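You operate a simulated robot arm through the tools that you are given. There is no shell and no other tool.

You run a simulated two-armed robot. Do the job below in one go: nothing can be reset, and whatever is moved stays where it is left.

JOB
Fill the three gaps on the felt board as the layout card says.
Fine: take the blocks from the waiting felt, cream strips up.

Only the result counts: the job must be done as asked and must still hold three seconds after the hand-in. Knocking over, shifting, dropping, spilling or breaking anything else fails it.

ROBOT AND FRAMES
Two 6-joint arms with two-finger parallel grippers on one trunk, on a base that moves. Base frame: it is fixed to the floor where the robot stands at the start and does not move with it; the origin is under the middle of the robot, x ahead of it, y to its left, z up. Units: m, degrees, N and s.
The left shoulder is at the start at [0.28, 0.185, 0.905], the right one opposite. With the tool pointing down near the work surface each hand reaches from about 0.54 to 0.82 m from the robot's upright axis, wherever it stands, measured 20 degrees to its own side. Places, roughly: blue check block (11x11x5 cm) [2, 2.7, 1.3]; blue floral block, green floral block, orange chec [1.5, 3, 1]; green check block [2.25, 2.5, 1.25]; grey dotted block [2.25, 2.5, 1.25]; purple check block [2, 2.75, 1]; second square of the cloud row [2.1, 2.7, 1.3]; second square of the field row [2.1, 2.7, 1.1]; second square of the lake row [2.1, 2.7, 1]. Payload 1.57 kg a hand.
The TCP of each hand is the grasp point between the finger pads, 0.03 m short of the fingertips. In the tool frame z runs along the fingers and y along their closing line. Largest opening 0.08 m; finger width 0.017, thickness 0.012; the body of the gripper, 0.04 by 0.082 m, starts 0.08 m behind the TCP.
Orientation is told as [roll, pitch, yaw] about the base's x, y, z axes, in that order, counted from this pose: with the fingers straight down and closing along the base's y, the tool's x points along the base's -x, its y along +y and its z along -z.

CONTROLS
- The arms move only by the tool play_rows. It takes "left_commands", "right_commands" or both (then of equal length, played together; a hand with none holds still); each is a list of rows, each a list of 7 numbers: the shift along the base's x, y, z in m, then the turn, a rotation vector about the base's x, y, z in degrees, then the closure in counts, from 0 (fully open) to 255 (shut). In form: [[x, y, z, ax, ay, az, hand], ...]. A call has 1 to 20 rows; each row shifts and turns the commanded pose from where the row before left it. Rows are played at 5 a second. More than 0.05 m and 8.6 degrees between two rows, or a gripper value outside its range, and nothing of the call is played. A pose out of reach is approached as far as the arm can. The call stops where the force on the tool passes 40 N (or 10 N more than at its start, if that is more) or the arm is blocked; 0.2 s more then pass. Each finger travels about 0.153 m/s and halts on what it meets, pressing with about 42 N; the grip force reading is that of the motor and also rises with nothing between the fingers. The clock runs only during rows and for 0.2 s after the last one: add rows that do not move to give the fingers time. The reply holds the time, the measured pose of the TCP, the force on the tool along the base axes, the opening and the grip force, in the units named above and with some noise, with the torque about the TCP (base axes, N m) and any sound that the robot's microphone picked up, and new pictures: "pictures" is both (left out), scene, wrist or none (wrist: the cameras of the hands that moved).
- Cameras (640 x 400 px; columns grow to the right, rows downward): "scene" is now at [0.2517, -0.0167, 1.3647]; the picture's right is [-0.03, -1.00, 0.00], its down [-0.58, 0.02, -0.81] and it looks along [0.81, -0.03, -0.58] (base axes); focal length 237 px, centre (320, 200). "left" rides on the left gripper at [0.072, 0.007, -0.122] in its tool frame; the picture's right is [-0.09, 1.00, 0.00], its down [-0.84, -0.08, -0.54] and it looks along [-0.54, -0.05, 0.84] (tool axes); focal length 238 px, centre (320, 200). "right" rides on the right gripper at [0.072, -0.007, -0.122] in its tool frame; the picture's right is [0.09, 1.00, 0.00], its down [-0.84, 0.08, -0.54] and it looks along [-0.54, 0.05, 0.84] (tool axes); focal length 238 px, centre (320, 200). There is no depth. A picture from a camera that has moved, and an enlarged one, comes with that camera's place and axes in the base frame and with its lens. The place of the scene camera against the robot may be out by one fixed shift of up to 0.018 m in any direction.
- raise_lower(by): slides the trunk up (or, below 0, down) by that many m; the arms and the scene camera ride with it, the base frame stays. It gives what a move gives, with no picture.
- roll_base(legs): drives the robot by 1 to 6 legs, each [ahead, turn to the left] in m and degrees, along the robot's own axes; the way and the turn of a leg run together, so that a leg with both is an arc; at most 1.5 m and 180 degrees a leg. The arms and the cameras ride along, it lands a little off, and it stops where it bumps. It gives what a move gives, and a new picture of the scene camera.
- turn_head(pan, tilt): turns the head with the scene camera to pan (to the left, within 86 degrees either way) and tilt (down, from -29 to 69), counted from straight ahead of the robot. It gives what a move gives, and a new picture of the scene camera.
- inspect(camera, box): a new picture of the part [left, top, right, bottom] of that camera's present view, enlarged. It takes no simulated time.
- hand_in(): hands the job in; it is judged then, once.

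Places have to be worked out from the pictures, the camera data and where the tool is seen. Open the grippers and draw the arms clear of the work before you hand the job in, unless the task says otherwise.

The tools are called after "Call:" as name(argument=value, ...) on one line, values as JSON. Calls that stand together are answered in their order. play_rows: Moves the arms, as the interface text tells. Its arguments: {"type":"object","properties":{"left_commands":{"type":"array"},"right_commands":{"type":"array"},"pictures":{"type":"string","enum":["both","scene","wrist","none"]}},"required":[]} The other tools are called the same way: raise_lower (by) moves the trunk up or down; roll_base (legs) drives the base; turn_head (pan, tilt) turns the head that bears the scene camera; inspect (camera, box) takes an enlarged picture of a part of a camera's view; hand_in () hands the job in.

At the start:

```text
clock: 0.0
left_ee_pos: [0.5864, 0.1937, 1.2417]
left_tcp_rot: [0.0, 0.0, 0.0]
left_wrist_force: [-0.2, -0.8, -0.6]
left_moment: [0.01, 0.01, 0.01]
left_grip_width: 0.0802
left_grip_force: 0.1
right_ee_pos: [0.5667, -0.2352, 1.2258]
right_tcp_rot: [0.0, 0.0, 0.0]
right_wrist_force: [-0.4, 0.4, -0.7]
right_moment: [-0.01, 0.01, 0.01]
right_grip_width: 0.0801
right_grip_force: 0.1
trunk travel left (down, up): [-0.6, 0.39]
robot x, y, heading: [-0.0012, 0.0005, 0.2]
head pan, tilt (commanded): [-1.8, 35.5]
```

scene: 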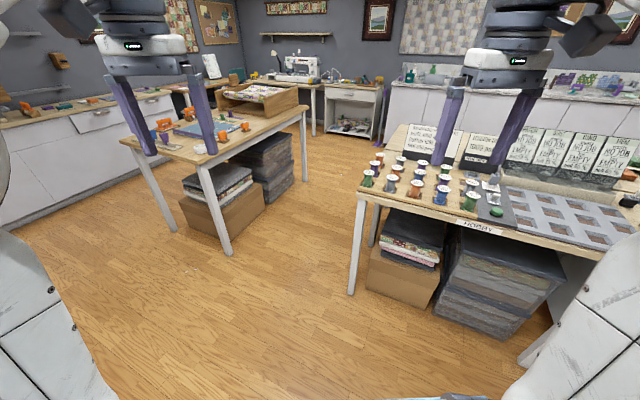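
right: 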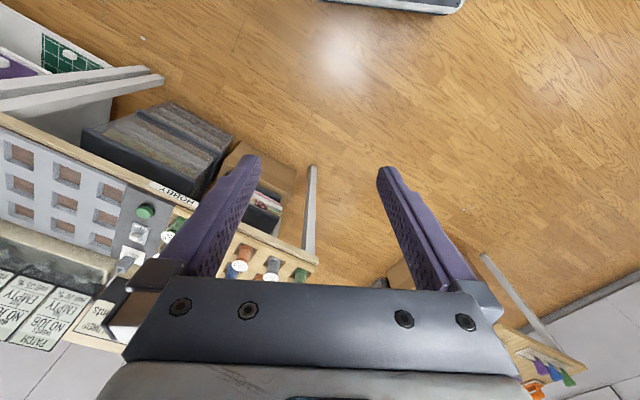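
left: 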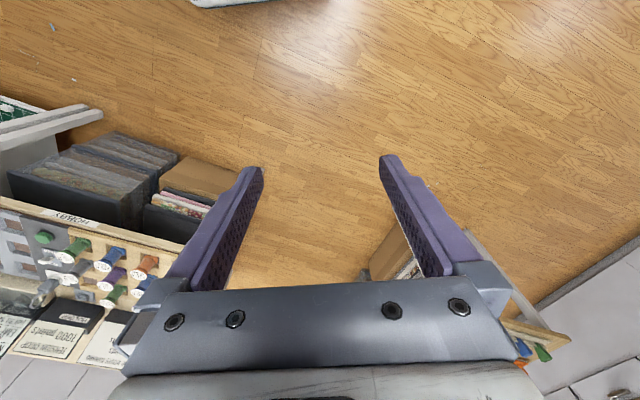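

The scene shows a craft room with several tables; the felt board should be around [2, 2.7], ahead left. I'll enlarge parts of the view first to find it.

Call:
inspect(camera="scene", box=[0, 0, 320, 200])

Call:
inspect(camera="scene", box=[320, 0, 640, 200])

Call:
turn_head(pan=50, tilt=15)

```text
2.00 times, centred on (160, 100) of scene
camera zoom: at [0.2517, -0.0167, 1.3647], right [-0.03, -1.0, 0.0], down [-0.58, 0.02, -0.81], along [0.81, -0.03, -0.58], focal length 474 px, centre (640, 400)
```

zoom: 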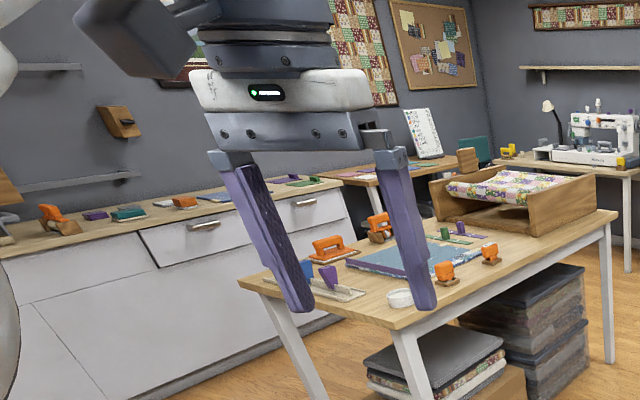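

```text
2.00 times, centred on (480, 100) of scene
camera zoom: at [0.2517, -0.0167, 1.3647], right [-0.03, -1.0, 0.0], down [-0.58, 0.02, -0.81], along [0.81, -0.03, -0.58], focal length 474 px, centre (0, 400)
```

zoom: 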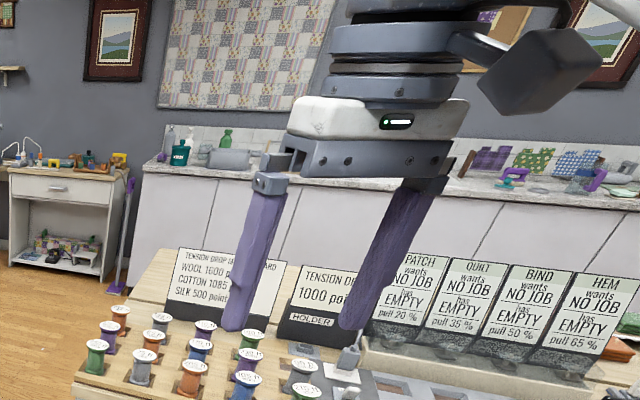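

```text
clock: 1.2
left_ee_pos: [0.5861, 0.1937, 1.24]
left_tcp_rot: [0.0, 0.1, 0.0]
left_wrist_force: [0.0, -1.2, -0.2]
left_moment: [0.0, 0.02, 0.02]
left_grip_width: 0.0802
left_grip_force: 0.0
right_ee_pos: [0.5678, -0.2345, 1.2262]
right_tcp_rot: [0.1, 0.0, 0.0]
right_wrist_force: [-0.8, 0.5, 0.0]
right_moment: [0.0, 0.0, 0.02]
right_grip_width: 0.0803
right_grip_force: 0.0
trunk travel left (down, up): [-0.6, 0.39]
robot x, y, heading: [-0.001, 0.0025, 0.1]
head pan, tilt (commanded): [50.0, 15.0]
camera scene: at [0.224, 0.0576, 1.3974], right [0.77, -0.64, 0.0], down [-0.17, -0.2, -0.97], along [0.62, 0.74, -0.26], focal length 237 px, centre (320, 200)
```

scene: 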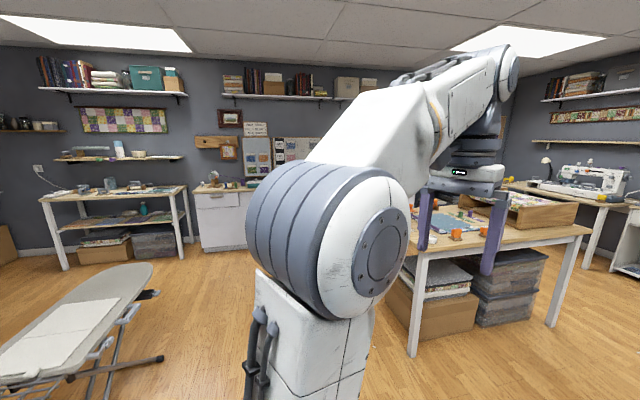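

The left arm hides much of the bearing toward [2, 2.7]; a board with tiles shows just left of the shoulder. I zoom in there.

Call:
inspect(camera="scene", box=[190, 90, 350, 190])

Call:
inspect(camera="scene", box=[380, 130, 640, 290])

```text
4.00 times, centred on (270, 140) of scene
camera zoom: at [0.224, 0.0576, 1.3974], right [0.77, -0.64, 0.0], down [-0.17, -0.2, -0.97], along [0.62, 0.74, -0.26], focal length 948 px, centre (520, 440)
```

zoom: 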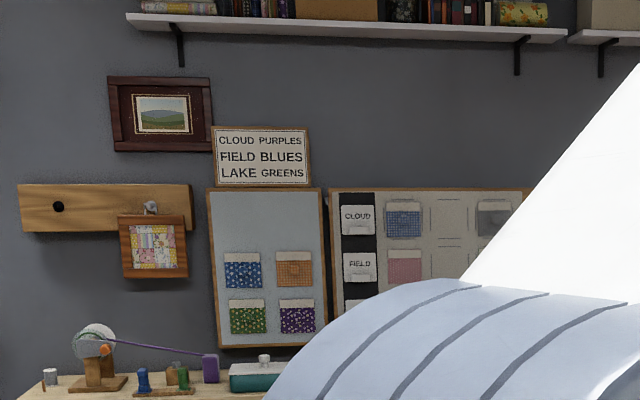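

```text
2.46 times, centred on (510, 210) of scene
camera zoom: at [0.224, 0.0576, 1.3974], right [0.77, -0.64, 0.0], down [-0.17, -0.2, -0.97], along [0.62, 0.74, -0.26], focal length 583 px, centre (-148, 175)
```

zoom: 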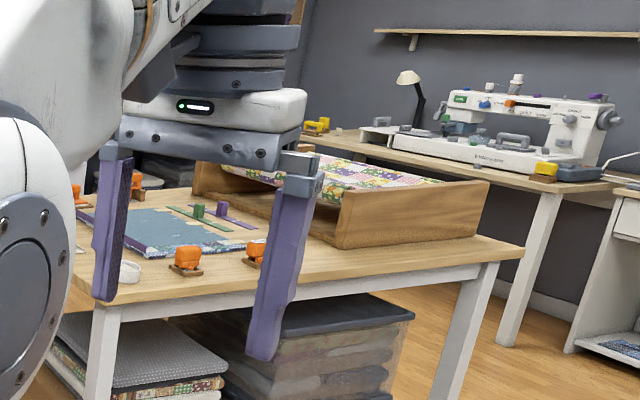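

The card reads "CLOUD PURPLES / FIELD BLUES / LAKE GREENS", with the waiting felt just left of the felt board on the far left wall. I look further left to find a clear way to drive.

Call:
turn_head(pan=80, tilt=30)

Call:
turn_head(pan=25, tilt=30)

```text
clock: 2.1
left_ee_pos: [0.5849, 0.1938, 1.2404]
left_tcp_rot: [-0.1, 0.1, 0.0]
left_wrist_force: [-0.4, -0.4, -0.6]
left_moment: [0.0, 0.0, 0.0]
left_grip_width: 0.08
left_grip_force: 0.0
right_ee_pos: [0.5689, -0.2357, 1.2267]
right_tcp_rot: [0.0, 0.1, 0.0]
right_wrist_force: [0.6, 0.6, -0.1]
right_moment: [0.02, 0.02, 0.02]
right_grip_width: 0.0799
right_grip_force: 0.1
trunk travel left (down, up): [-0.6, 0.39]
robot x, y, heading: [0.002, 0.0026, 0.0]
head pan, tilt (commanded): [80.0, 30.0]
camera scene: at [0.1797, 0.0752, 1.3733], right [0.98, -0.17, 0.0], down [-0.09, -0.49, -0.87], along [0.15, 0.85, -0.5], focal length 237 px, centre (320, 200)
```

scene: 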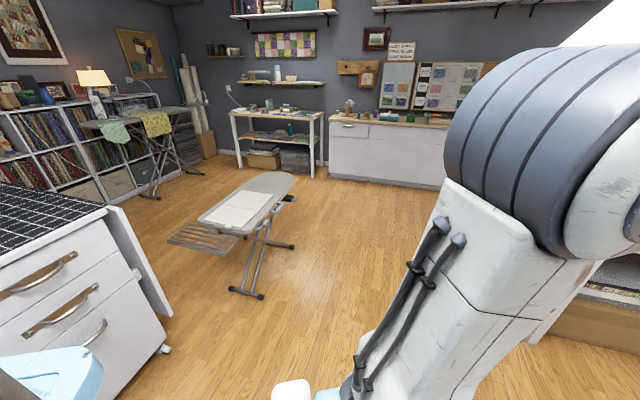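

```text
clock: 3.4
left_ee_pos: [0.5854, 0.1944, 1.2398]
left_tcp_rot: [0.0, -0.1, -0.1]
left_wrist_force: [0.2, 0.0, 0.7]
left_moment: [0.0, 0.01, -0.03]
left_grip_width: 0.0801
left_grip_force: 0.0
right_ee_pos: [0.5684, -0.2348, 1.2256]
right_tcp_rot: [0.0, 0.0, 0.1]
right_wrist_force: [-1.2, -0.8, 0.2]
right_moment: [-0.03, 0.01, -0.02]
right_grip_width: 0.0798
right_grip_force: 0.1
trunk travel left (down, up): [-0.6, 0.39]
robot x, y, heading: [-0.0011, -0.0014, 0.0]
head pan, tilt (commanded): [25.0, 30.0]
camera scene: at [0.2458, 0.0244, 1.3732], right [0.42, -0.91, 0.0], down [-0.45, -0.21, -0.87], along [0.78, 0.37, -0.5], focal length 237 px, centre (320, 200)
```

scene: 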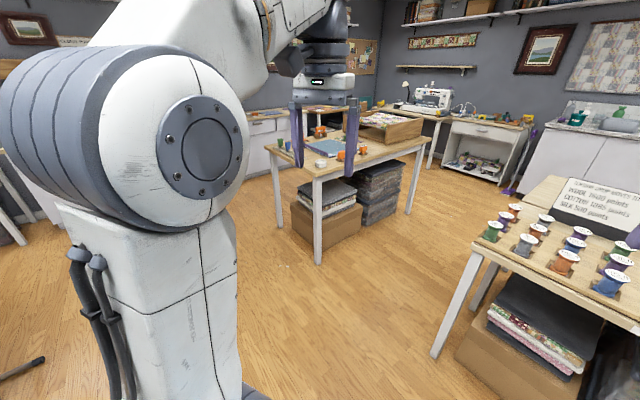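

The counter front runs from about (0.83, 2.99) to (2.11, 2.40), so the wall normal points back along (-0.42, -0.91); the corridor between the ironing board (~(0.3,1.5)) and the table corner (~(1.47,0.63)) is wide enough. I turn left 50° and drive 1.4 m, then look again.

Call:
roll_base(legs=[[0, 50.5], [1.4, 0]])

Call:
turn_head(pan=10, tilt=15)

```text
clock: 12.7
left_ee_pos: [1.1089, 1.675, 1.2411]
left_tcp_rot: [-0.1, 0.0, 51.2]
left_wrist_force: [0.3, -0.3, 0.4]
left_moment: [0.02, -0.02, 0.01]
left_grip_width: 0.08
left_grip_force: 0.0
right_ee_pos: [1.4321, 1.3932, 1.2274]
right_tcp_rot: [0.0, -0.1, 51.1]
right_wrist_force: [-0.2, 0.0, 0.7]
right_moment: [0.0, 0.01, -0.04]
right_grip_width: 0.08
right_grip_force: 0.1
trunk travel left (down, up): [-0.6, 0.39]
robot x, y, heading: [0.89, 1.0941, 51.2]
head pan, tilt (commanded): [25.0, 30.0]
camera scene: at [1.0186, 1.2964, 1.3733], right [0.97, -0.24, 0.0], down [-0.12, -0.49, -0.87], along [0.21, 0.84, -0.5], focal length 237 px, centre (320, 200)
```

scene: 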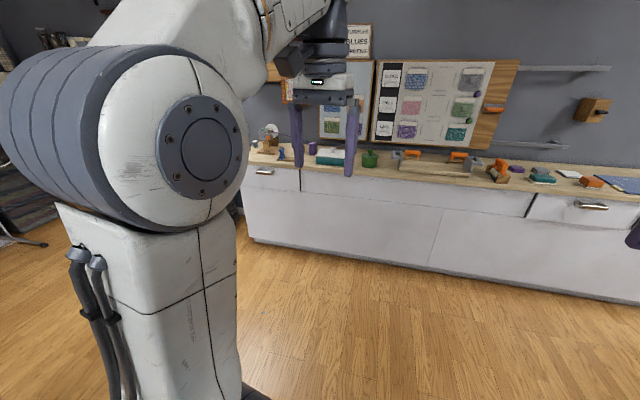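

```text
clock: 13.5
left_ee_pos: [1.1103, 1.6763, 1.2394]
left_tcp_rot: [0.0, 0.1, 51.2]
left_wrist_force: [0.2, 0.3, 0.3]
left_moment: [-0.02, 0.02, -0.01]
left_grip_width: 0.08
left_grip_force: 0.0
right_ee_pos: [1.4321, 1.3931, 1.2256]
right_tcp_rot: [0.0, 0.0, 51.2]
right_wrist_force: [0.5, 0.0, 0.2]
right_moment: [-0.01, -0.02, 0.0]
right_grip_width: 0.0799
right_grip_force: 0.1
trunk travel left (down, up): [-0.6, 0.39]
robot x, y, heading: [0.8933, 1.0987, 51.3]
head pan, tilt (commanded): [10.0, 15.0]
camera scene: at [1.042, 1.2905, 1.3974], right [0.88, -0.48, 0.0], down [-0.12, -0.23, -0.97], along [0.46, 0.85, -0.26], focal length 237 px, centre (320, 200)
```

scene: 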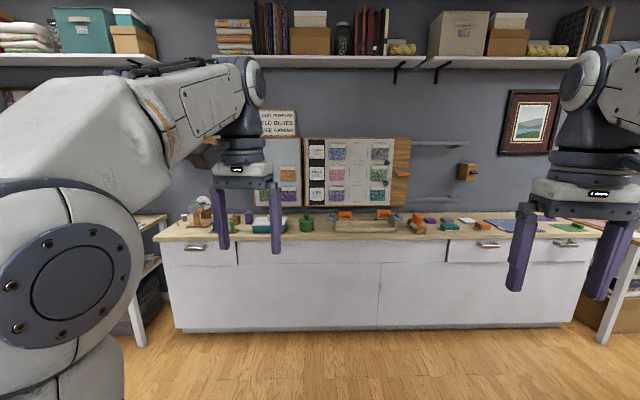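

The felt board with CLOUD, FIELD and LAKE rows is visible ahead. I enlarge the board and card.

Call:
inspect(camera="scene", box=[240, 100, 420, 212])

Call:
inspect(camera="scene", box=[300, 130, 420, 205])

Call:
inspect(camera="scene", box=[160, 180, 480, 250])

```text
3.56 times, centred on (330, 156) of scene
camera zoom: at [1.042, 1.2905, 1.3974], right [0.88, -0.48, 0.0], down [-0.12, -0.23, -0.97], along [0.46, 0.85, -0.26], focal length 842 px, centre (284, 356)
```

zoom: 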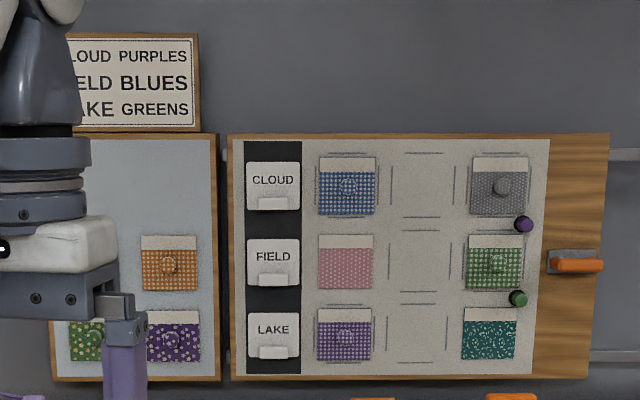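

```text
5.33 times, centred on (360, 168) of scene
camera zoom: at [1.042, 1.2905, 1.3974], right [0.88, -0.48, 0.0], down [-0.12, -0.23, -0.97], along [0.46, 0.85, -0.26], focal length 1263 px, centre (107, 373)
```

zoom: 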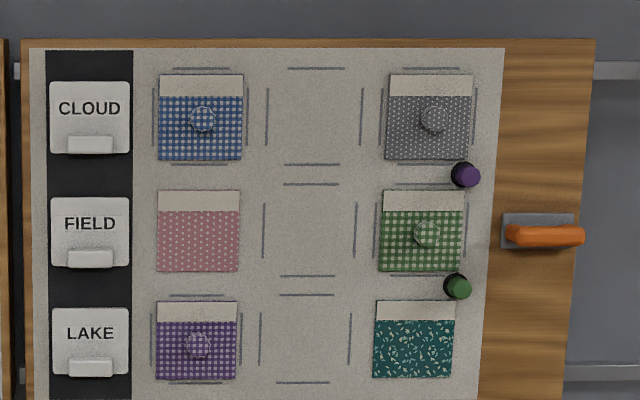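

```text
2.00 times, centred on (320, 215) of scene
camera zoom: at [1.042, 1.2905, 1.3974], right [0.88, -0.48, 0.0], down [-0.12, -0.23, -0.97], along [0.46, 0.85, -0.26], focal length 474 px, centre (320, 170)
```

zoom: 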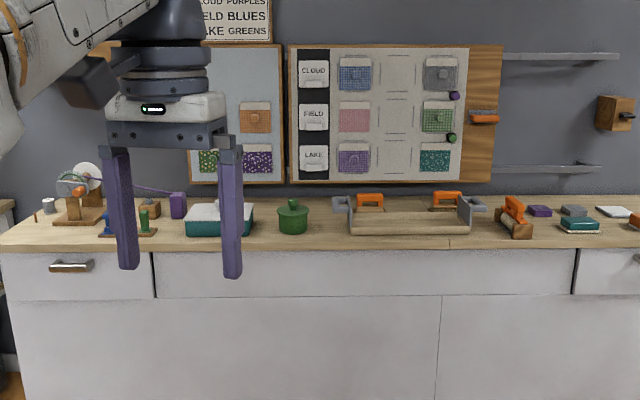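

The gaps are the second squares of the CLOUD, FIELD and LAKE rows; each block on the waiting felt carries a round knob to grip. I drive 0.85 m closer and turn to face the wall (heading ≈65°).

Call:
roll_base(legs=[[0.85, 0], [0, 14]])

Call:
turn_head(pan=0, tilt=12)

```text
clock: 18.9
left_ee_pos: [1.5084, 2.376, 1.2393]
left_tcp_rot: [0.0, 0.1, 64.7]
left_wrist_force: [-0.8, 0.8, 1.0]
left_moment: [0.02, 0.0, 0.05]
left_grip_width: 0.08
left_grip_force: 0.1
right_ee_pos: [1.8891, 2.1764, 1.2265]
right_tcp_rot: [0.0, 0.0, 64.7]
right_wrist_force: [0.8, -0.3, 0.6]
right_moment: [0.02, 0.02, 0.0]
right_grip_width: 0.0798
right_grip_force: 0.1
trunk travel left (down, up): [-0.6, 0.39]
robot x, y, heading: [1.4348, 1.7656, 64.8]
head pan, tilt (commanded): [10.0, 15.0]
camera scene: at [1.5293, 1.9836, 1.3974], right [0.96, -0.26, 0.0], down [-0.07, -0.25, -0.97], along [0.25, 0.93, -0.26], focal length 237 px, centre (320, 200)
```

scene: 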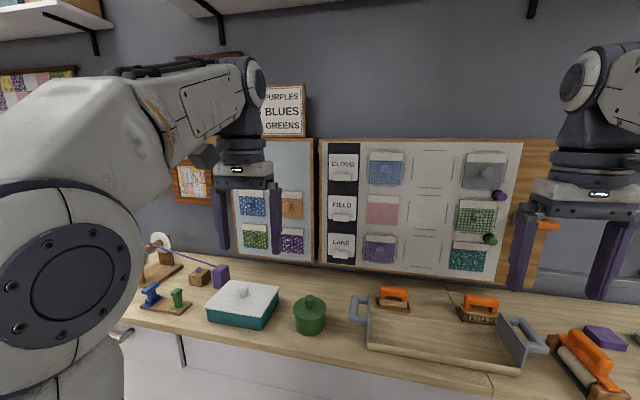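

```text
clock: 19.6
left_ee_pos: [1.508, 2.3747, 1.2401]
left_tcp_rot: [0.0, 0.1, 64.7]
left_wrist_force: [0.3, 0.1, 0.3]
left_moment: [0.0, -0.01, -0.01]
left_grip_width: 0.0798
left_grip_force: 0.1
right_ee_pos: [1.8882, 2.1767, 1.227]
right_tcp_rot: [0.0, 0.1, 64.7]
right_wrist_force: [-0.4, -0.3, 0.1]
right_moment: [0.01, 0.02, -0.03]
right_grip_width: 0.0798
right_grip_force: 0.1
trunk travel left (down, up): [-0.6, 0.39]
robot x, y, heading: [1.4306, 1.7631, 64.9]
head pan, tilt (commanded): [0.0, 12.0]
camera scene: at [1.5443, 1.978, 1.4023], right [0.91, -0.43, 0.0], down [-0.09, -0.19, -0.98], along [0.42, 0.89, -0.21], focal length 237 px, centre (320, 200)
```

scene: 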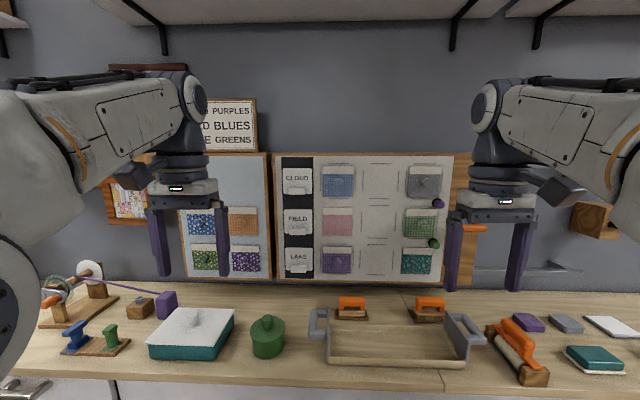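

Now the wall is square to the camera. I enlarge the waiting felt and the board to study the knobs and gap frames.

Call:
inspect(camera="scene", box=[170, 140, 290, 290])

Call:
inspect(camera="scene", box=[275, 145, 485, 290])

Call:
inspect(camera="left", box=[0, 0, 640, 400])

Call:
inspect(camera="right", box=[0, 0, 640, 400])

```text
2.67 times, centred on (230, 215) of scene
camera zoom: at [1.5443, 1.978, 1.4023], right [0.91, -0.43, 0.0], down [-0.09, -0.19, -0.98], along [0.42, 0.89, -0.21], focal length 632 px, centre (560, 160)
```

zoom: 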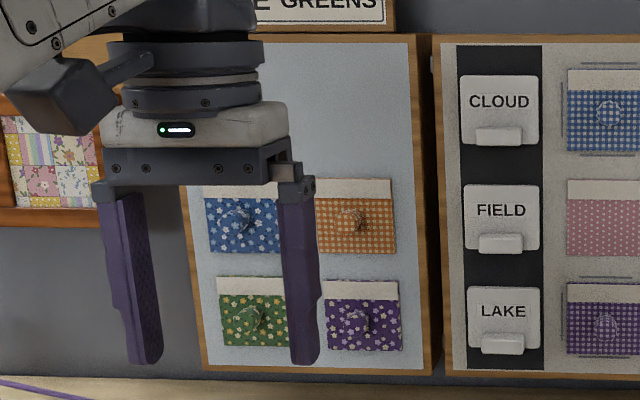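

```text
2.76 times, centred on (380, 218) of scene
camera zoom: at [1.5443, 1.978, 1.4023], right [0.91, -0.43, 0.0], down [-0.09, -0.19, -0.98], along [0.42, 0.89, -0.21], focal length 654 px, centre (154, 152)
```

zoom: 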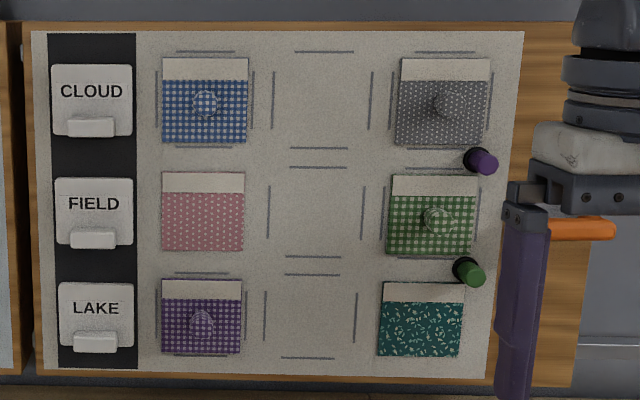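

```text
1.00 times, centred on (320, 200) of left (not enlarged: the box is as wide or as high as the picture)
camera zoom: at [1.4707, 2.3129, 1.3621], right [-0.86, 0.51, 0.0], down [0.43, 0.72, 0.54], along [0.28, 0.47, -0.84], focal length 238 px, centre (320, 200)
```

zoom: 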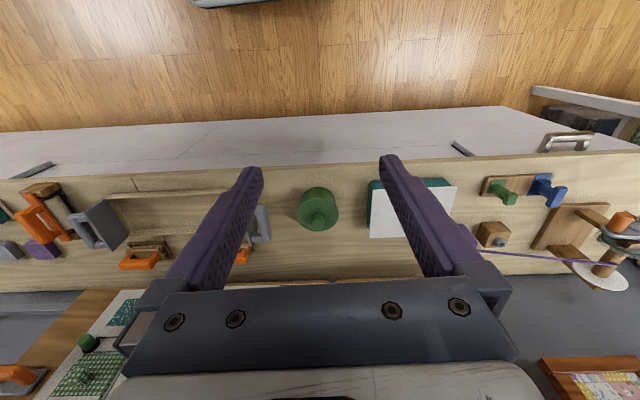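

```text
1.00 times, centred on (320, 200) of right (not enlarged: the box is as wide or as high as the picture)
camera zoom: at [1.8617, 2.1088, 1.3484], right [-0.94, 0.34, 0.0], down [0.29, 0.79, 0.54], along [0.19, 0.51, -0.84], focal length 238 px, centre (320, 200)
```

zoom: 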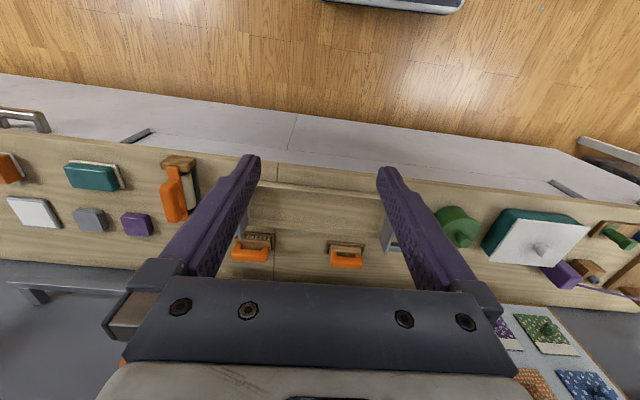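

From the two views I place the board plane about 1.18 m ahead of the robot axis; gaps near (2.167, 2.726) at z≈1.28, 1.11, 0.94, and waiting blocks near (1.50, 3.035) and (1.66, 2.96). I'll work with the left arm: I swing its tool to point horizontally at the wall and move the right arm out to the side while there is room.

Call:
play_rows(left_commands=[[0.0042, 0.0091, 0, 7.41, -3.47, 0, 0], [0.0042, 0.0091, 0, 7.41, -3.47, 0, 0], [0.0042, 0.0091, 0, 7.41, -3.47, 0, 0], [0.0042, 0.0091, 0, 7.41, -3.47, 0, 0], [0.0042, 0.0091, 0, 7.41, -3.47, 0, 0], [0.0042, 0.0091, 0, 7.41, -3.47, 0, 0], [0.0042, 0.0091, 0, 7.41, -3.47, 0, 0], [0.0042, 0.0091, 0, 7.41, -3.47, 0, 0], [0.0042, 0.0091, 0, 7.41, -3.47, 0, 0], [0.0042, 0.0091, 0, 7.41, -3.47, 0, 0], [0.0042, 0.0091, 0, 7.41, -3.47, 0, 0]], right_commands=[[0.026, -0.0247, 0, 0, 0, 0, 0], [0.026, -0.0247, 0, 0, 0, 0, 0], [0.026, -0.0247, 0, 0, 0, 0, 0], [0.026, -0.0247, 0, 0, 0, 0, 0], [0.026, -0.0247, 0, 0, 0, 0, 0], [0.026, -0.0247, 0, 0, 0, 0, 0], [0.026, -0.0247, 0, 0, 0, 0, 0], [0.026, -0.0247, 0, 0, 0, 0, 0], [0.026, -0.0247, 0, 0, 0, 0, 0], [0, 0, 0, 0, 0, 0, 0], [0, 0, 0, 0, 0, 0, 0]], pictures="both")

```text
clock: 22.0
left_ee_pos: [1.5624, 2.5168, 1.2479]
left_tcp_rot: [6.3, -86.3, 60.9]
left_wrist_force: [0.4, -0.4, -0.3]
left_moment: [0.03, 0.02, 0.01]
left_grip_width: 0.08
left_grip_force: 0.1
left hand out of reach, approached as far as the arm can: row 5, 6, 7, 8, 10
right_ee_pos: [2.1212, 1.9528, 1.2271]
right_tcp_rot: [0.0, 0.0, 64.7]
right_wrist_force: [-0.6, -0.4, 0.0]
right_moment: [-0.02, 0.02, 0.01]
right_grip_width: 0.0799
right_grip_force: 0.2
trunk travel left (down, up): [-0.6, 0.39]
robot x, y, heading: [1.4304, 1.7624, 64.8]
head pan, tilt (commanded): [0.0, 12.0]
camera scene: at [1.5444, 1.9777, 1.4024], right [0.9, -0.43, 0.0], down [-0.09, -0.19, -0.98], along [0.42, 0.89, -0.21], focal length 237 px, centre (320, 200)
camera right: at [2.0954, 1.8856, 1.3488], right [-0.94, 0.34, 0.0], down [0.29, 0.79, 0.54], along [0.19, 0.51, -0.84], focal length 238 px, centre (320, 200)
camera left: at [1.5062, 2.4029, 1.184], right [-0.91, 0.39, 0.1], down [-0.11, -0.48, 0.87], along [0.39, 0.78, 0.49], focal length 238 px, centre (320, 200)
```

scene: 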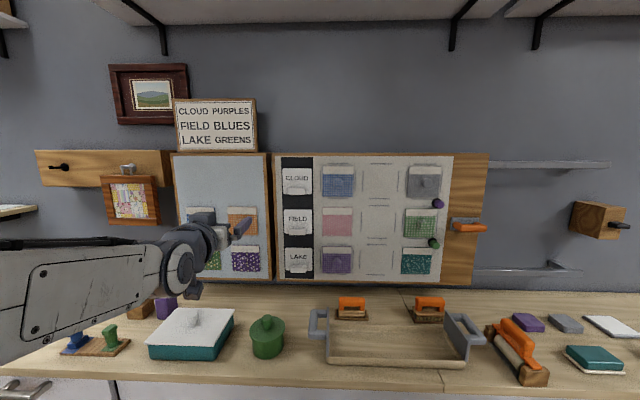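
right: 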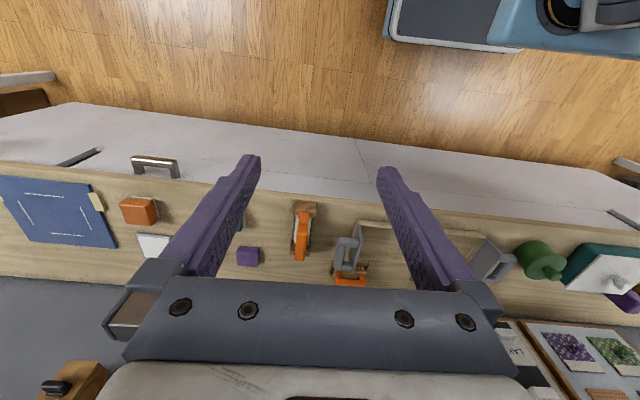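
left: 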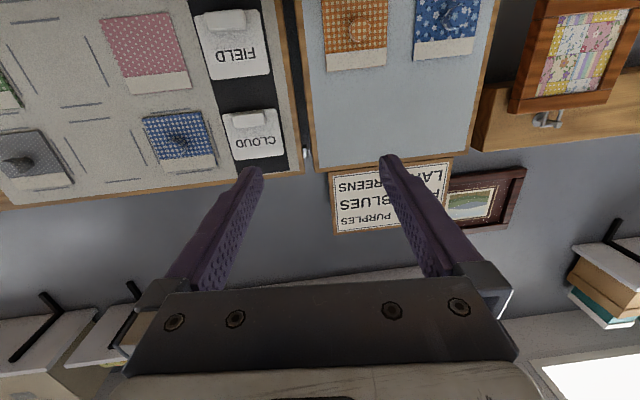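

The card reads in full: CLOUD PURPLES, FIELD BLUES, LAKE GREENS. The left tool is nearly horizontal (heading ≈67°, 3.7° down); I test whether it straightens out when extended forward and right in free air, to learn the reach.

Call:
play_rows(left_commands=[[0.0106, 0.0227, -0.02, 0, 0, 0, 0], [0.0106, 0.0227, -0.02, 0, 0, 0, 0], [0.0106, 0.0227, -0.02, 0, 0, 0, 0], [0.0, 0.0, 0, 0, 0, 0, 0]], pictures="scene")

```text
clock: 23.0
left_ee_pos: [1.595, 2.5864, 1.1871]
left_tcp_rot: [5.9, -86.4, 61.4]
left_wrist_force: [0.3, 0.3, 0.7]
left_moment: [0.01, -0.03, 0.0]
left_grip_width: 0.0797
left_grip_force: 0.1
right_ee_pos: [2.1218, 1.9535, 1.226]
right_tcp_rot: [0.0, 0.0, 64.7]
right_wrist_force: [0.3, -0.6, 0.3]
right_moment: [-0.01, 0.0, 0.01]
right_grip_width: 0.08
right_grip_force: 0.1
trunk travel left (down, up): [-0.6, 0.39]
robot x, y, heading: [1.4311, 1.7647, 64.9]
head pan, tilt (commanded): [0.0, 12.0]
camera scene: at [1.5444, 1.978, 1.4023], right [0.9, -0.43, 0.0], down [-0.09, -0.19, -0.98], along [0.42, 0.89, -0.21], focal length 237 px, centre (320, 200)
```

scene: 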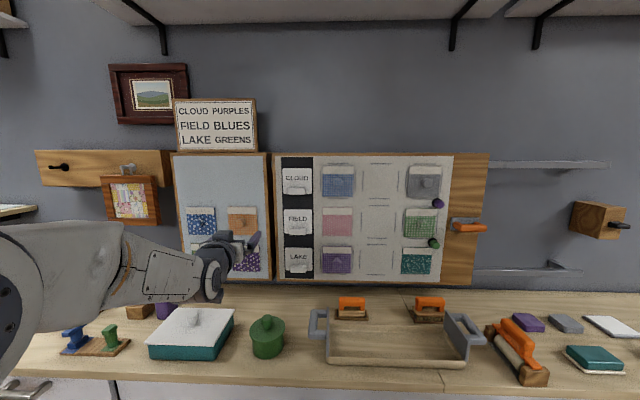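

The commanded pose re-bases at what was reached, so I now correct yaw by −2.6° and pitch by +3.6°, and test the reach to the right side in free air.

Call:
play_rows(left_commands=[[0, 0, 0, 3.26, -1.53, -2.6, 0], [0.0435, -0.0204, 0, 0, 0, 0, 0], [0.0435, -0.0204, 0, 0, 0, 0, 0], [0.0435, -0.0204, 0, 0, 0, 0, 0], [0.0435, -0.0204, 0, 0, 0, 0, 0], [0.0435, -0.0204, 0, 0, 0, 0, 0], [0.0435, -0.0204, 0, 0, 0, 0, 0], [0.0435, -0.0204, 0, 0, 0, 0, 0], [0.0435, -0.0204, 0, 0, 0, 0, 0], [0, 0, 0, 0, 0, 0, 0]], pictures="both")

```text
clock: 25.2
left_ee_pos: [1.9429, 2.4224, 1.1869]
left_tcp_rot: [75.8, -89.7, -11.1]
left_wrist_force: [0.1, -0.1, 0.2]
left_moment: [0.0, -0.01, 0.03]
left_grip_width: 0.0799
left_grip_force: 0.0
right_ee_pos: [2.1218, 1.9531, 1.2266]
right_tcp_rot: [0.1, 0.0, 64.7]
right_wrist_force: [0.0, -0.4, -0.2]
right_moment: [0.04, 0.06, -0.03]
right_grip_width: 0.08
right_grip_force: 0.2
trunk travel left (down, up): [-0.6, 0.39]
robot x, y, heading: [1.4317, 1.7632, 64.8]
head pan, tilt (commanded): [0.0, 12.0]
camera scene: at [1.5446, 1.9779, 1.4023], right [0.9, -0.43, 0.0], down [-0.09, -0.19, -0.98], along [0.42, 0.89, -0.21], focal length 237 px, centre (320, 200)
camera left: at [1.8832, 2.3151, 1.1156], right [-0.9, 0.43, 0.1], down [-0.16, -0.52, 0.84], along [0.41, 0.74, 0.54], focal length 238 px, centre (320, 200)
```

scene: 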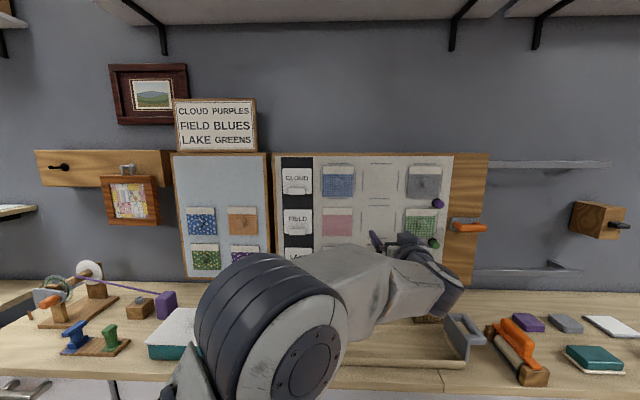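
left: 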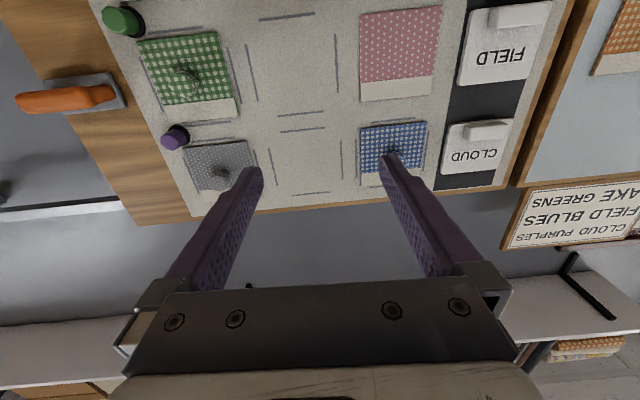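

The reach to the right is fine and the wrist camera shows the gaps clearly; combining both cameras puts the board plane nearer, about 1.12 m ahead of the axis. I test whether the arm extends further forward (0.06 m) and lower here, still well short of the board.

Call:
play_rows(left_commands=[[0.0127, 0.0272, 0, 0, 0, 0, 0], [0.0127, 0.0272, 0, 0, 0, 0, 0], [0, 0, -0.05, 0, 0, 0, 0], [0, 0, -0.05, 0, 0, 0, 0], [0, 0, -0.05, 0, 0, 0, 0], [0, 0, -0.05, 0, 0, 0, 0], [0, 0, 0, 0, 0, 0, 0]], pictures="both")

```text
clock: 26.8
left_ee_pos: [1.9675, 2.4766, 0.9871]
left_tcp_rot: [83.9, -89.7, -19.3]
left_wrist_force: [0.4, -0.5, 0.9]
left_moment: [-0.07, 0.03, 0.02]
left_grip_width: 0.0798
left_grip_force: 0.0
right_ee_pos: [2.1223, 1.9528, 1.2275]
right_tcp_rot: [0.0, 0.0, 64.6]
right_wrist_force: [-0.3, -1.0, 0.7]
right_moment: [-0.01, -0.01, -0.02]
right_grip_width: 0.0802
right_grip_force: 0.0
trunk travel left (down, up): [-0.6, 0.39]
robot x, y, heading: [1.4326, 1.7613, 64.9]
head pan, tilt (commanded): [0.0, 12.0]
camera scene: at [1.5445, 1.978, 1.4023], right [0.9, -0.43, 0.0], down [-0.09, -0.19, -0.98], along [0.42, 0.89, -0.21], focal length 237 px, centre (320, 200)
camera left: at [1.908, 2.3687, 0.9158], right [-0.9, 0.43, 0.1], down [-0.16, -0.52, 0.84], along [0.41, 0.74, 0.54], focal length 238 px, centre (320, 200)
```

scene: 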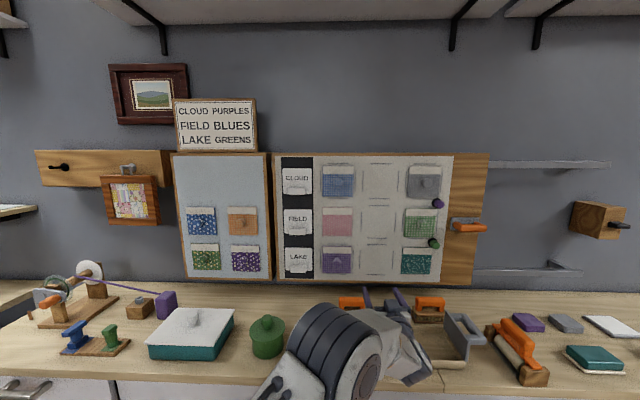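
left: 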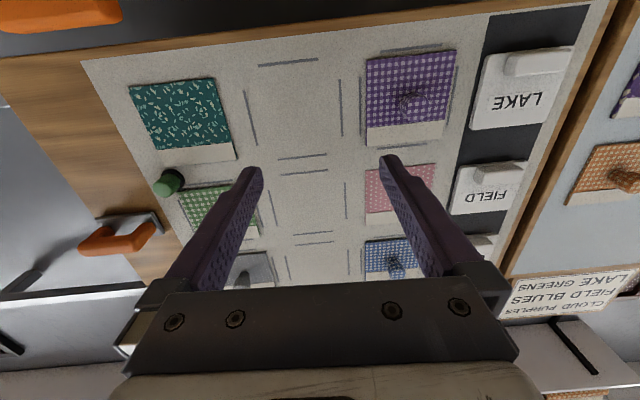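

Vertical triangulation with the wrist camera gives a board plane at n≈3.285 (about 1.08 m ahead of the axis), with gaps at z≈1.28/1.14/1.0 and 0.22 m right of the axis; the waiting blocks lie 0.27–0.42 m left. I draw the left arm back first, then drive 0.18 m straight ahead.

Call:
play_rows(left_commands=[[-0.0446, 0.005, 0.015, 0, 0, 0, 0], [-0.0446, 0.005, 0.015, 0, 0, 0, 0], [-0.0446, 0.005, 0.015, 0, 0, 0, 0], [-0.0446, 0.005, 0.015, 0, 0, 0, 0], [-0.0446, 0.005, 0.015, 0, 0, 0, 0], [-0.0446, 0.005, 0.015, 0, 0, 0, 0], [-0.0446, 0.005, 0.015, 0, 0, 0, 0], [-0.0446, 0.005, 0.015, 0, 0, 0, 0], [-0.0446, 0.005, 0.015, 0, 0, 0, 0], [0, 0, 0, 0, 0, 0, 0]], pictures="wrist")

Call:
roll_base(legs=[[0.18, 0]])

```text
clock: 29.0
left_ee_pos: [1.5659, 2.5221, 1.1227]
left_tcp_rot: [74.3, -89.7, -9.7]
left_wrist_force: [-0.6, 0.2, -0.1]
left_moment: [0.02, -0.03, 0.0]
left_grip_width: 0.0801
left_grip_force: 0.0
right_ee_pos: [2.1214, 1.9532, 1.2261]
right_tcp_rot: [-0.1, 0.0, 64.8]
right_wrist_force: [-0.1, -0.8, 0.3]
right_moment: [0.02, 0.02, 0.0]
right_grip_width: 0.08
right_grip_force: 0.0
trunk travel left (down, up): [-0.6, 0.39]
robot x, y, heading: [1.432, 1.7578, 64.9]
head pan, tilt (commanded): [0.0, 12.0]
camera left: at [1.5071, 2.4153, 1.0514], right [-0.9, 0.43, 0.1], down [-0.16, -0.52, 0.84], along [0.41, 0.74, 0.54], focal length 238 px, centre (320, 200)
```

left: 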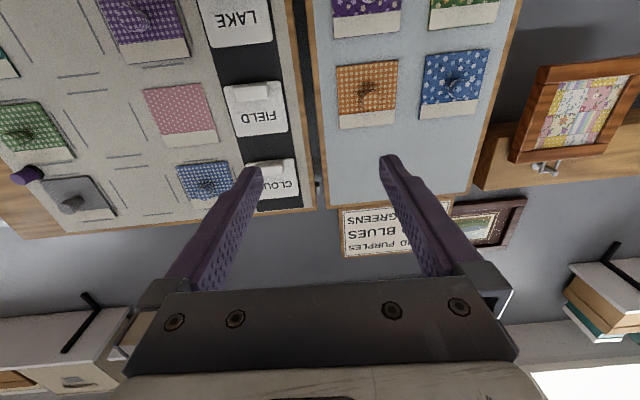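

```text
clock: 30.5
left_ee_pos: [1.6428, 2.6854, 1.1243]
left_tcp_rot: [81.6, -89.7, -17.0]
left_wrist_force: [0.3, -0.1, 0.1]
left_moment: [-0.03, -0.02, 0.01]
left_grip_width: 0.08
left_grip_force: 0.1
right_ee_pos: [2.1976, 2.1152, 1.2266]
right_tcp_rot: [0.0, 0.0, 64.7]
right_wrist_force: [-0.2, 0.3, 0.5]
right_moment: [0.0, 0.0, 0.02]
right_grip_width: 0.0799
right_grip_force: 0.0
trunk travel left (down, up): [-0.6, 0.39]
robot x, y, heading: [1.51, 1.9269, 64.8]
head pan, tilt (commanded): [0.0, 12.0]
camera scene: at [1.6209, 2.1401, 1.4024], right [0.9, -0.43, 0.0], down [-0.09, -0.19, -0.98], along [0.42, 0.88, -0.21], focal length 237 px, centre (320, 200)
```

scene: 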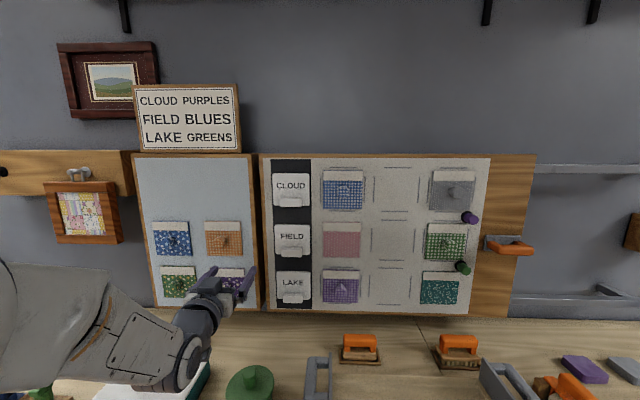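

The base is now about 0.90 m from the board. I look through the left wrist camera to locate the purple block's knob.

Call:
inspect(camera="left", box=[0, 0, 640, 400])

Call:
inspect(camera="scene", box=[135, 145, 295, 315])

Call:
inspect(camera="scene", box=[260, 145, 540, 320])

```text
1.00 times, centred on (320, 200) of left (not enlarged: the box is as wide or as high as the picture)
camera zoom: at [1.5843, 2.5777, 1.0515], right [-0.9, 0.43, 0.1], down [-0.16, -0.52, 0.84], along [0.41, 0.74, 0.54], focal length 238 px, centre (320, 200)
```

zoom: 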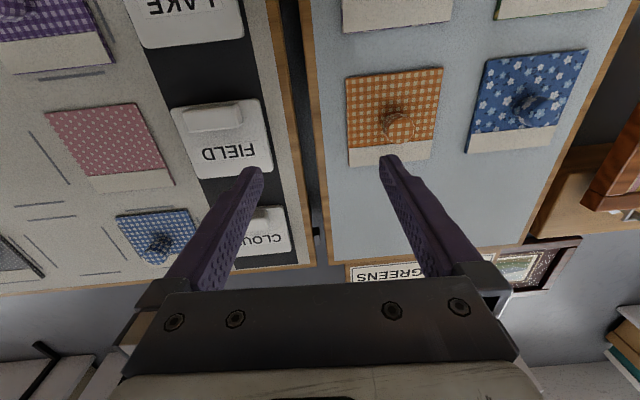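

```text
2.35 times, centred on (215, 230) of scene
camera zoom: at [1.6209, 2.1401, 1.4024], right [0.9, -0.43, 0.0], down [-0.09, -0.19, -0.98], along [0.42, 0.88, -0.21], focal length 557 px, centre (567, 129)
```

zoom: 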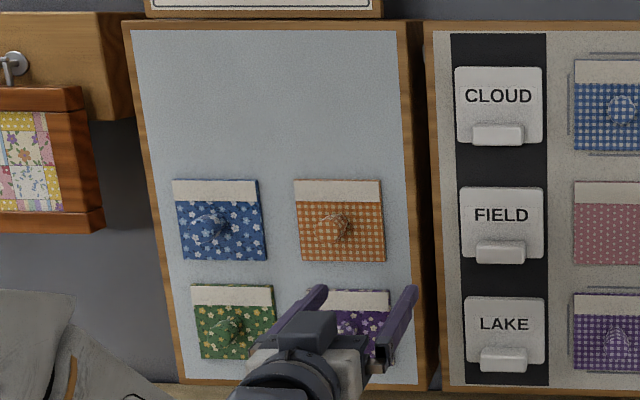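

```text
2.29 times, centred on (400, 232) of scene
camera zoom: at [1.6209, 2.1401, 1.4024], right [0.9, -0.43, 0.0], down [-0.09, -0.19, -0.98], along [0.42, 0.88, -0.21], focal length 542 px, centre (137, 126)
```

zoom: 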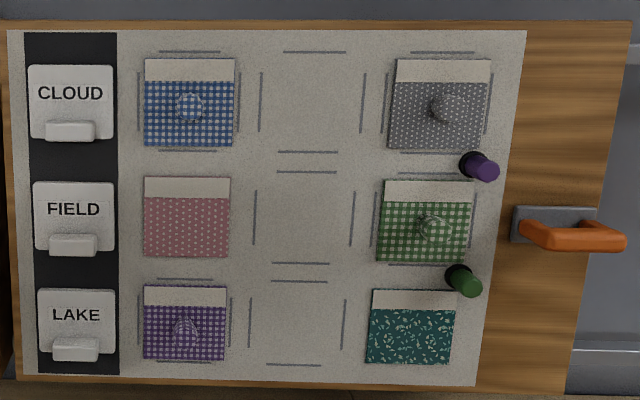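

The orange knob is 0.078 m left of the tool line at z≈1.123, so the purple one should be below it near z≈0.975. I move left and down, staying back from the blocks, and look again.

Call:
play_rows(left_commands=[[-0.0177, 0.0083, -0.0375, 0, 0, 0, 0], [-0.0177, 0.0083, -0.0375, 0, 0, 0, 0], [-0.0177, 0.0083, -0.0375, 0, 0, 0, 0], [-0.0177, 0.0083, -0.0375, 0, 0, 0, 0], [0, 0, 0, 0, 0, 0, 0]], pictures="both")

```text
clock: 31.7
left_ee_pos: [1.5712, 2.7194, 0.9729]
left_tcp_rot: [82.2, -89.7, -17.5]
left_wrist_force: [0.7, -0.2, -0.2]
left_moment: [-0.01, 0.0, 0.0]
left_grip_width: 0.0801
left_grip_force: 0.1
right_ee_pos: [2.1981, 2.1146, 1.227]
right_tcp_rot: [0.0, 0.0, 64.8]
right_wrist_force: [0.5, -0.3, 0.0]
right_moment: [-0.03, 0.0, -0.01]
right_grip_width: 0.0798
right_grip_force: 0.1
trunk travel left (down, up): [-0.6, 0.39]
robot x, y, heading: [1.5071, 1.9254, 64.7]
head pan, tilt (commanded): [0.0, 12.0]
camera scene: at [1.6209, 2.1405, 1.4023], right [0.9, -0.43, 0.0], down [-0.09, -0.19, -0.98], along [0.42, 0.88, -0.21], focal length 237 px, centre (320, 200)
camera left: at [1.5124, 2.6115, 0.9007], right [-0.9, 0.43, 0.1], down [-0.16, -0.52, 0.84], along [0.41, 0.74, 0.54], focal length 238 px, centre (320, 200)
```

scene: 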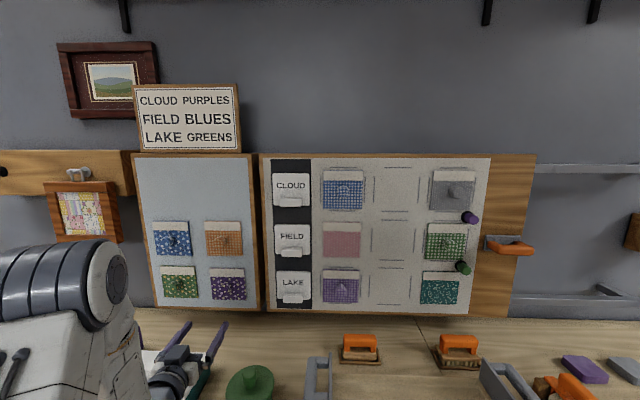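
left: 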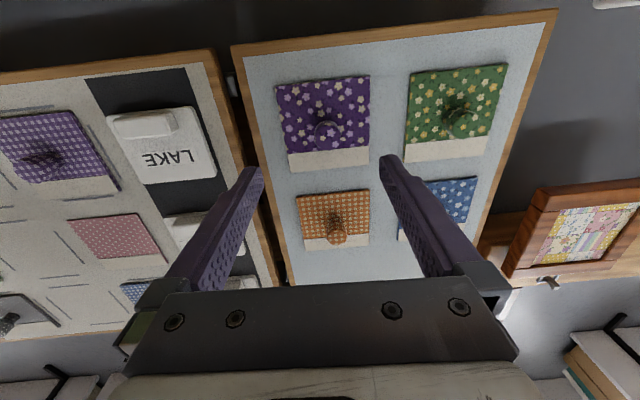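

The purple block is now straight ahead, knob near (328,134). I enlarge it to see the knob's shape.

Call:
inspect(camera="left", box=[260, 60, 400, 180])

Call:
inspect(camera="left", box=[400, 50, 520, 170])

Call:
inspect(camera="scene", box=[140, 210, 260, 310])

```text
3.33 times, centred on (330, 120) of left
camera zoom: at [1.5124, 2.6115, 0.9007], right [-0.9, 0.43, 0.1], down [-0.16, -0.52, 0.84], along [0.41, 0.74, 0.54], focal length 794 px, centre (287, 467)
```

zoom: 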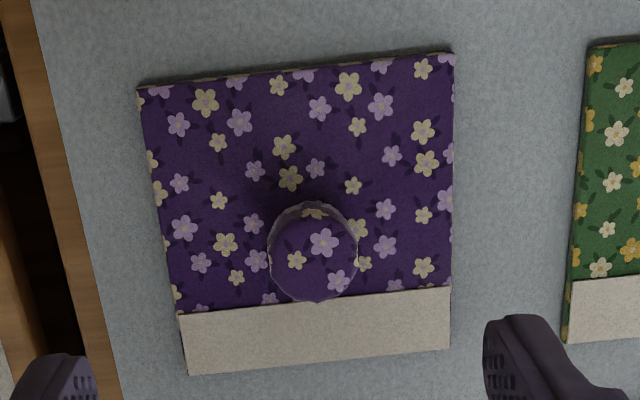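

```text
3.33 times, centred on (460, 110) of left
camera zoom: at [1.5124, 2.6115, 0.9007], right [-0.9, 0.43, 0.1], down [-0.16, -0.52, 0.84], along [0.41, 0.74, 0.54], focal length 794 px, centre (-147, 500)
```

zoom: 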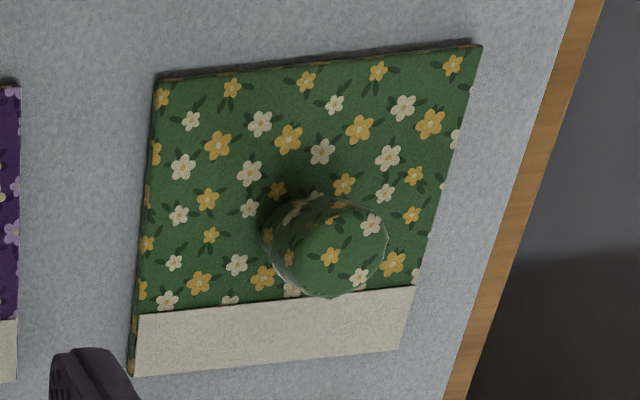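

```text
4.00 times, centred on (200, 260) of scene
camera zoom: at [1.6209, 2.1405, 1.4023], right [0.9, -0.43, 0.0], down [-0.09, -0.19, -0.98], along [0.42, 0.88, -0.21], focal length 948 px, centre (800, -40)
```

zoom: 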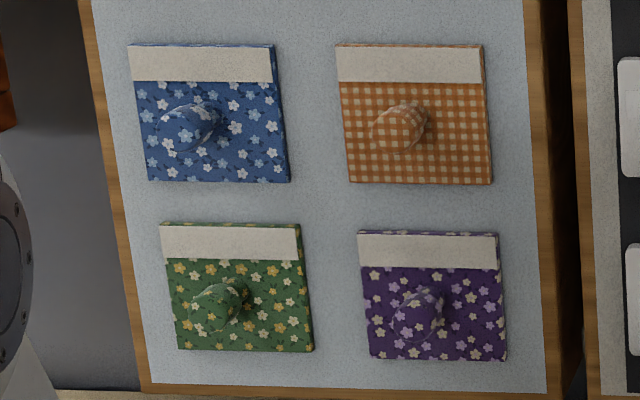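

The pad is ~1 cm thick with a ~3 cm knob at its centre standing ~4 cm out; I put the purple pad face at n≈3.30 and the knob at z≈0.983, 8 mm left of the tool line. I align and advance 0.09 m, leaving a margin.

Call:
play_rows(left_commands=[[-0.0072, 0.0034, 0.0105, 0, 0, 0, 0], [0.0128, 0.0271, 0, 0, 0, 0, 0], [0.0128, 0.0271, 0, 0, 0, 0, 0], [0.0128, 0.0271, 0, 0, 0, 0, 0], [0, 0, 0, 0, 0, 0, 0]], pictures="both")

```text
clock: 32.9
left_ee_pos: [1.6052, 2.8045, 0.9835]
left_tcp_rot: [71.9, -89.7, -7.2]
left_wrist_force: [0.6, 0.1, -0.5]
left_moment: [0.02, -0.02, -0.05]
left_grip_width: 0.0802
left_grip_force: 0.0
right_ee_pos: [2.1978, 2.1149, 1.2259]
right_tcp_rot: [0.0, 0.0, 64.7]
right_wrist_force: [-0.6, -0.3, 0.2]
right_moment: [0.0, 0.01, 0.01]
right_grip_width: 0.0799
right_grip_force: 0.1
trunk travel left (down, up): [-0.6, 0.39]
robot x, y, heading: [1.507, 1.9232, 64.8]
head pan, tilt (commanded): [0.0, 12.0]
camera scene: at [1.621, 2.1404, 1.4023], right [0.9, -0.43, 0.0], down [-0.09, -0.19, -0.98], along [0.42, 0.88, -0.21], focal length 237 px, centre (320, 200)
camera left: at [1.5456, 2.6963, 0.9117], right [-0.9, 0.43, 0.1], down [-0.16, -0.52, 0.84], along [0.41, 0.74, 0.54], focal length 238 px, centre (320, 200)
```

scene: 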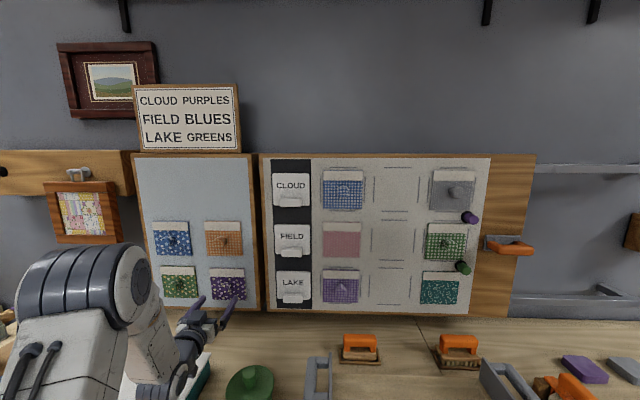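
left: 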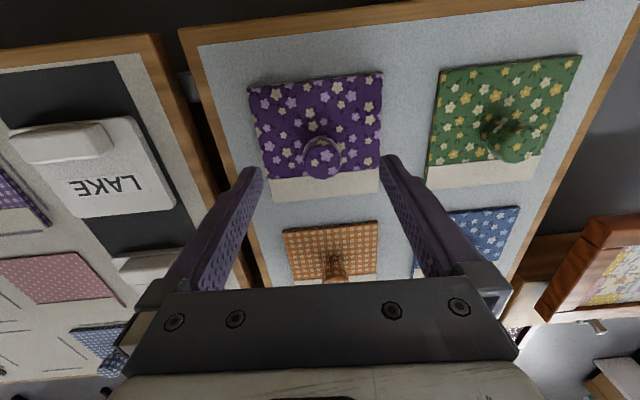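

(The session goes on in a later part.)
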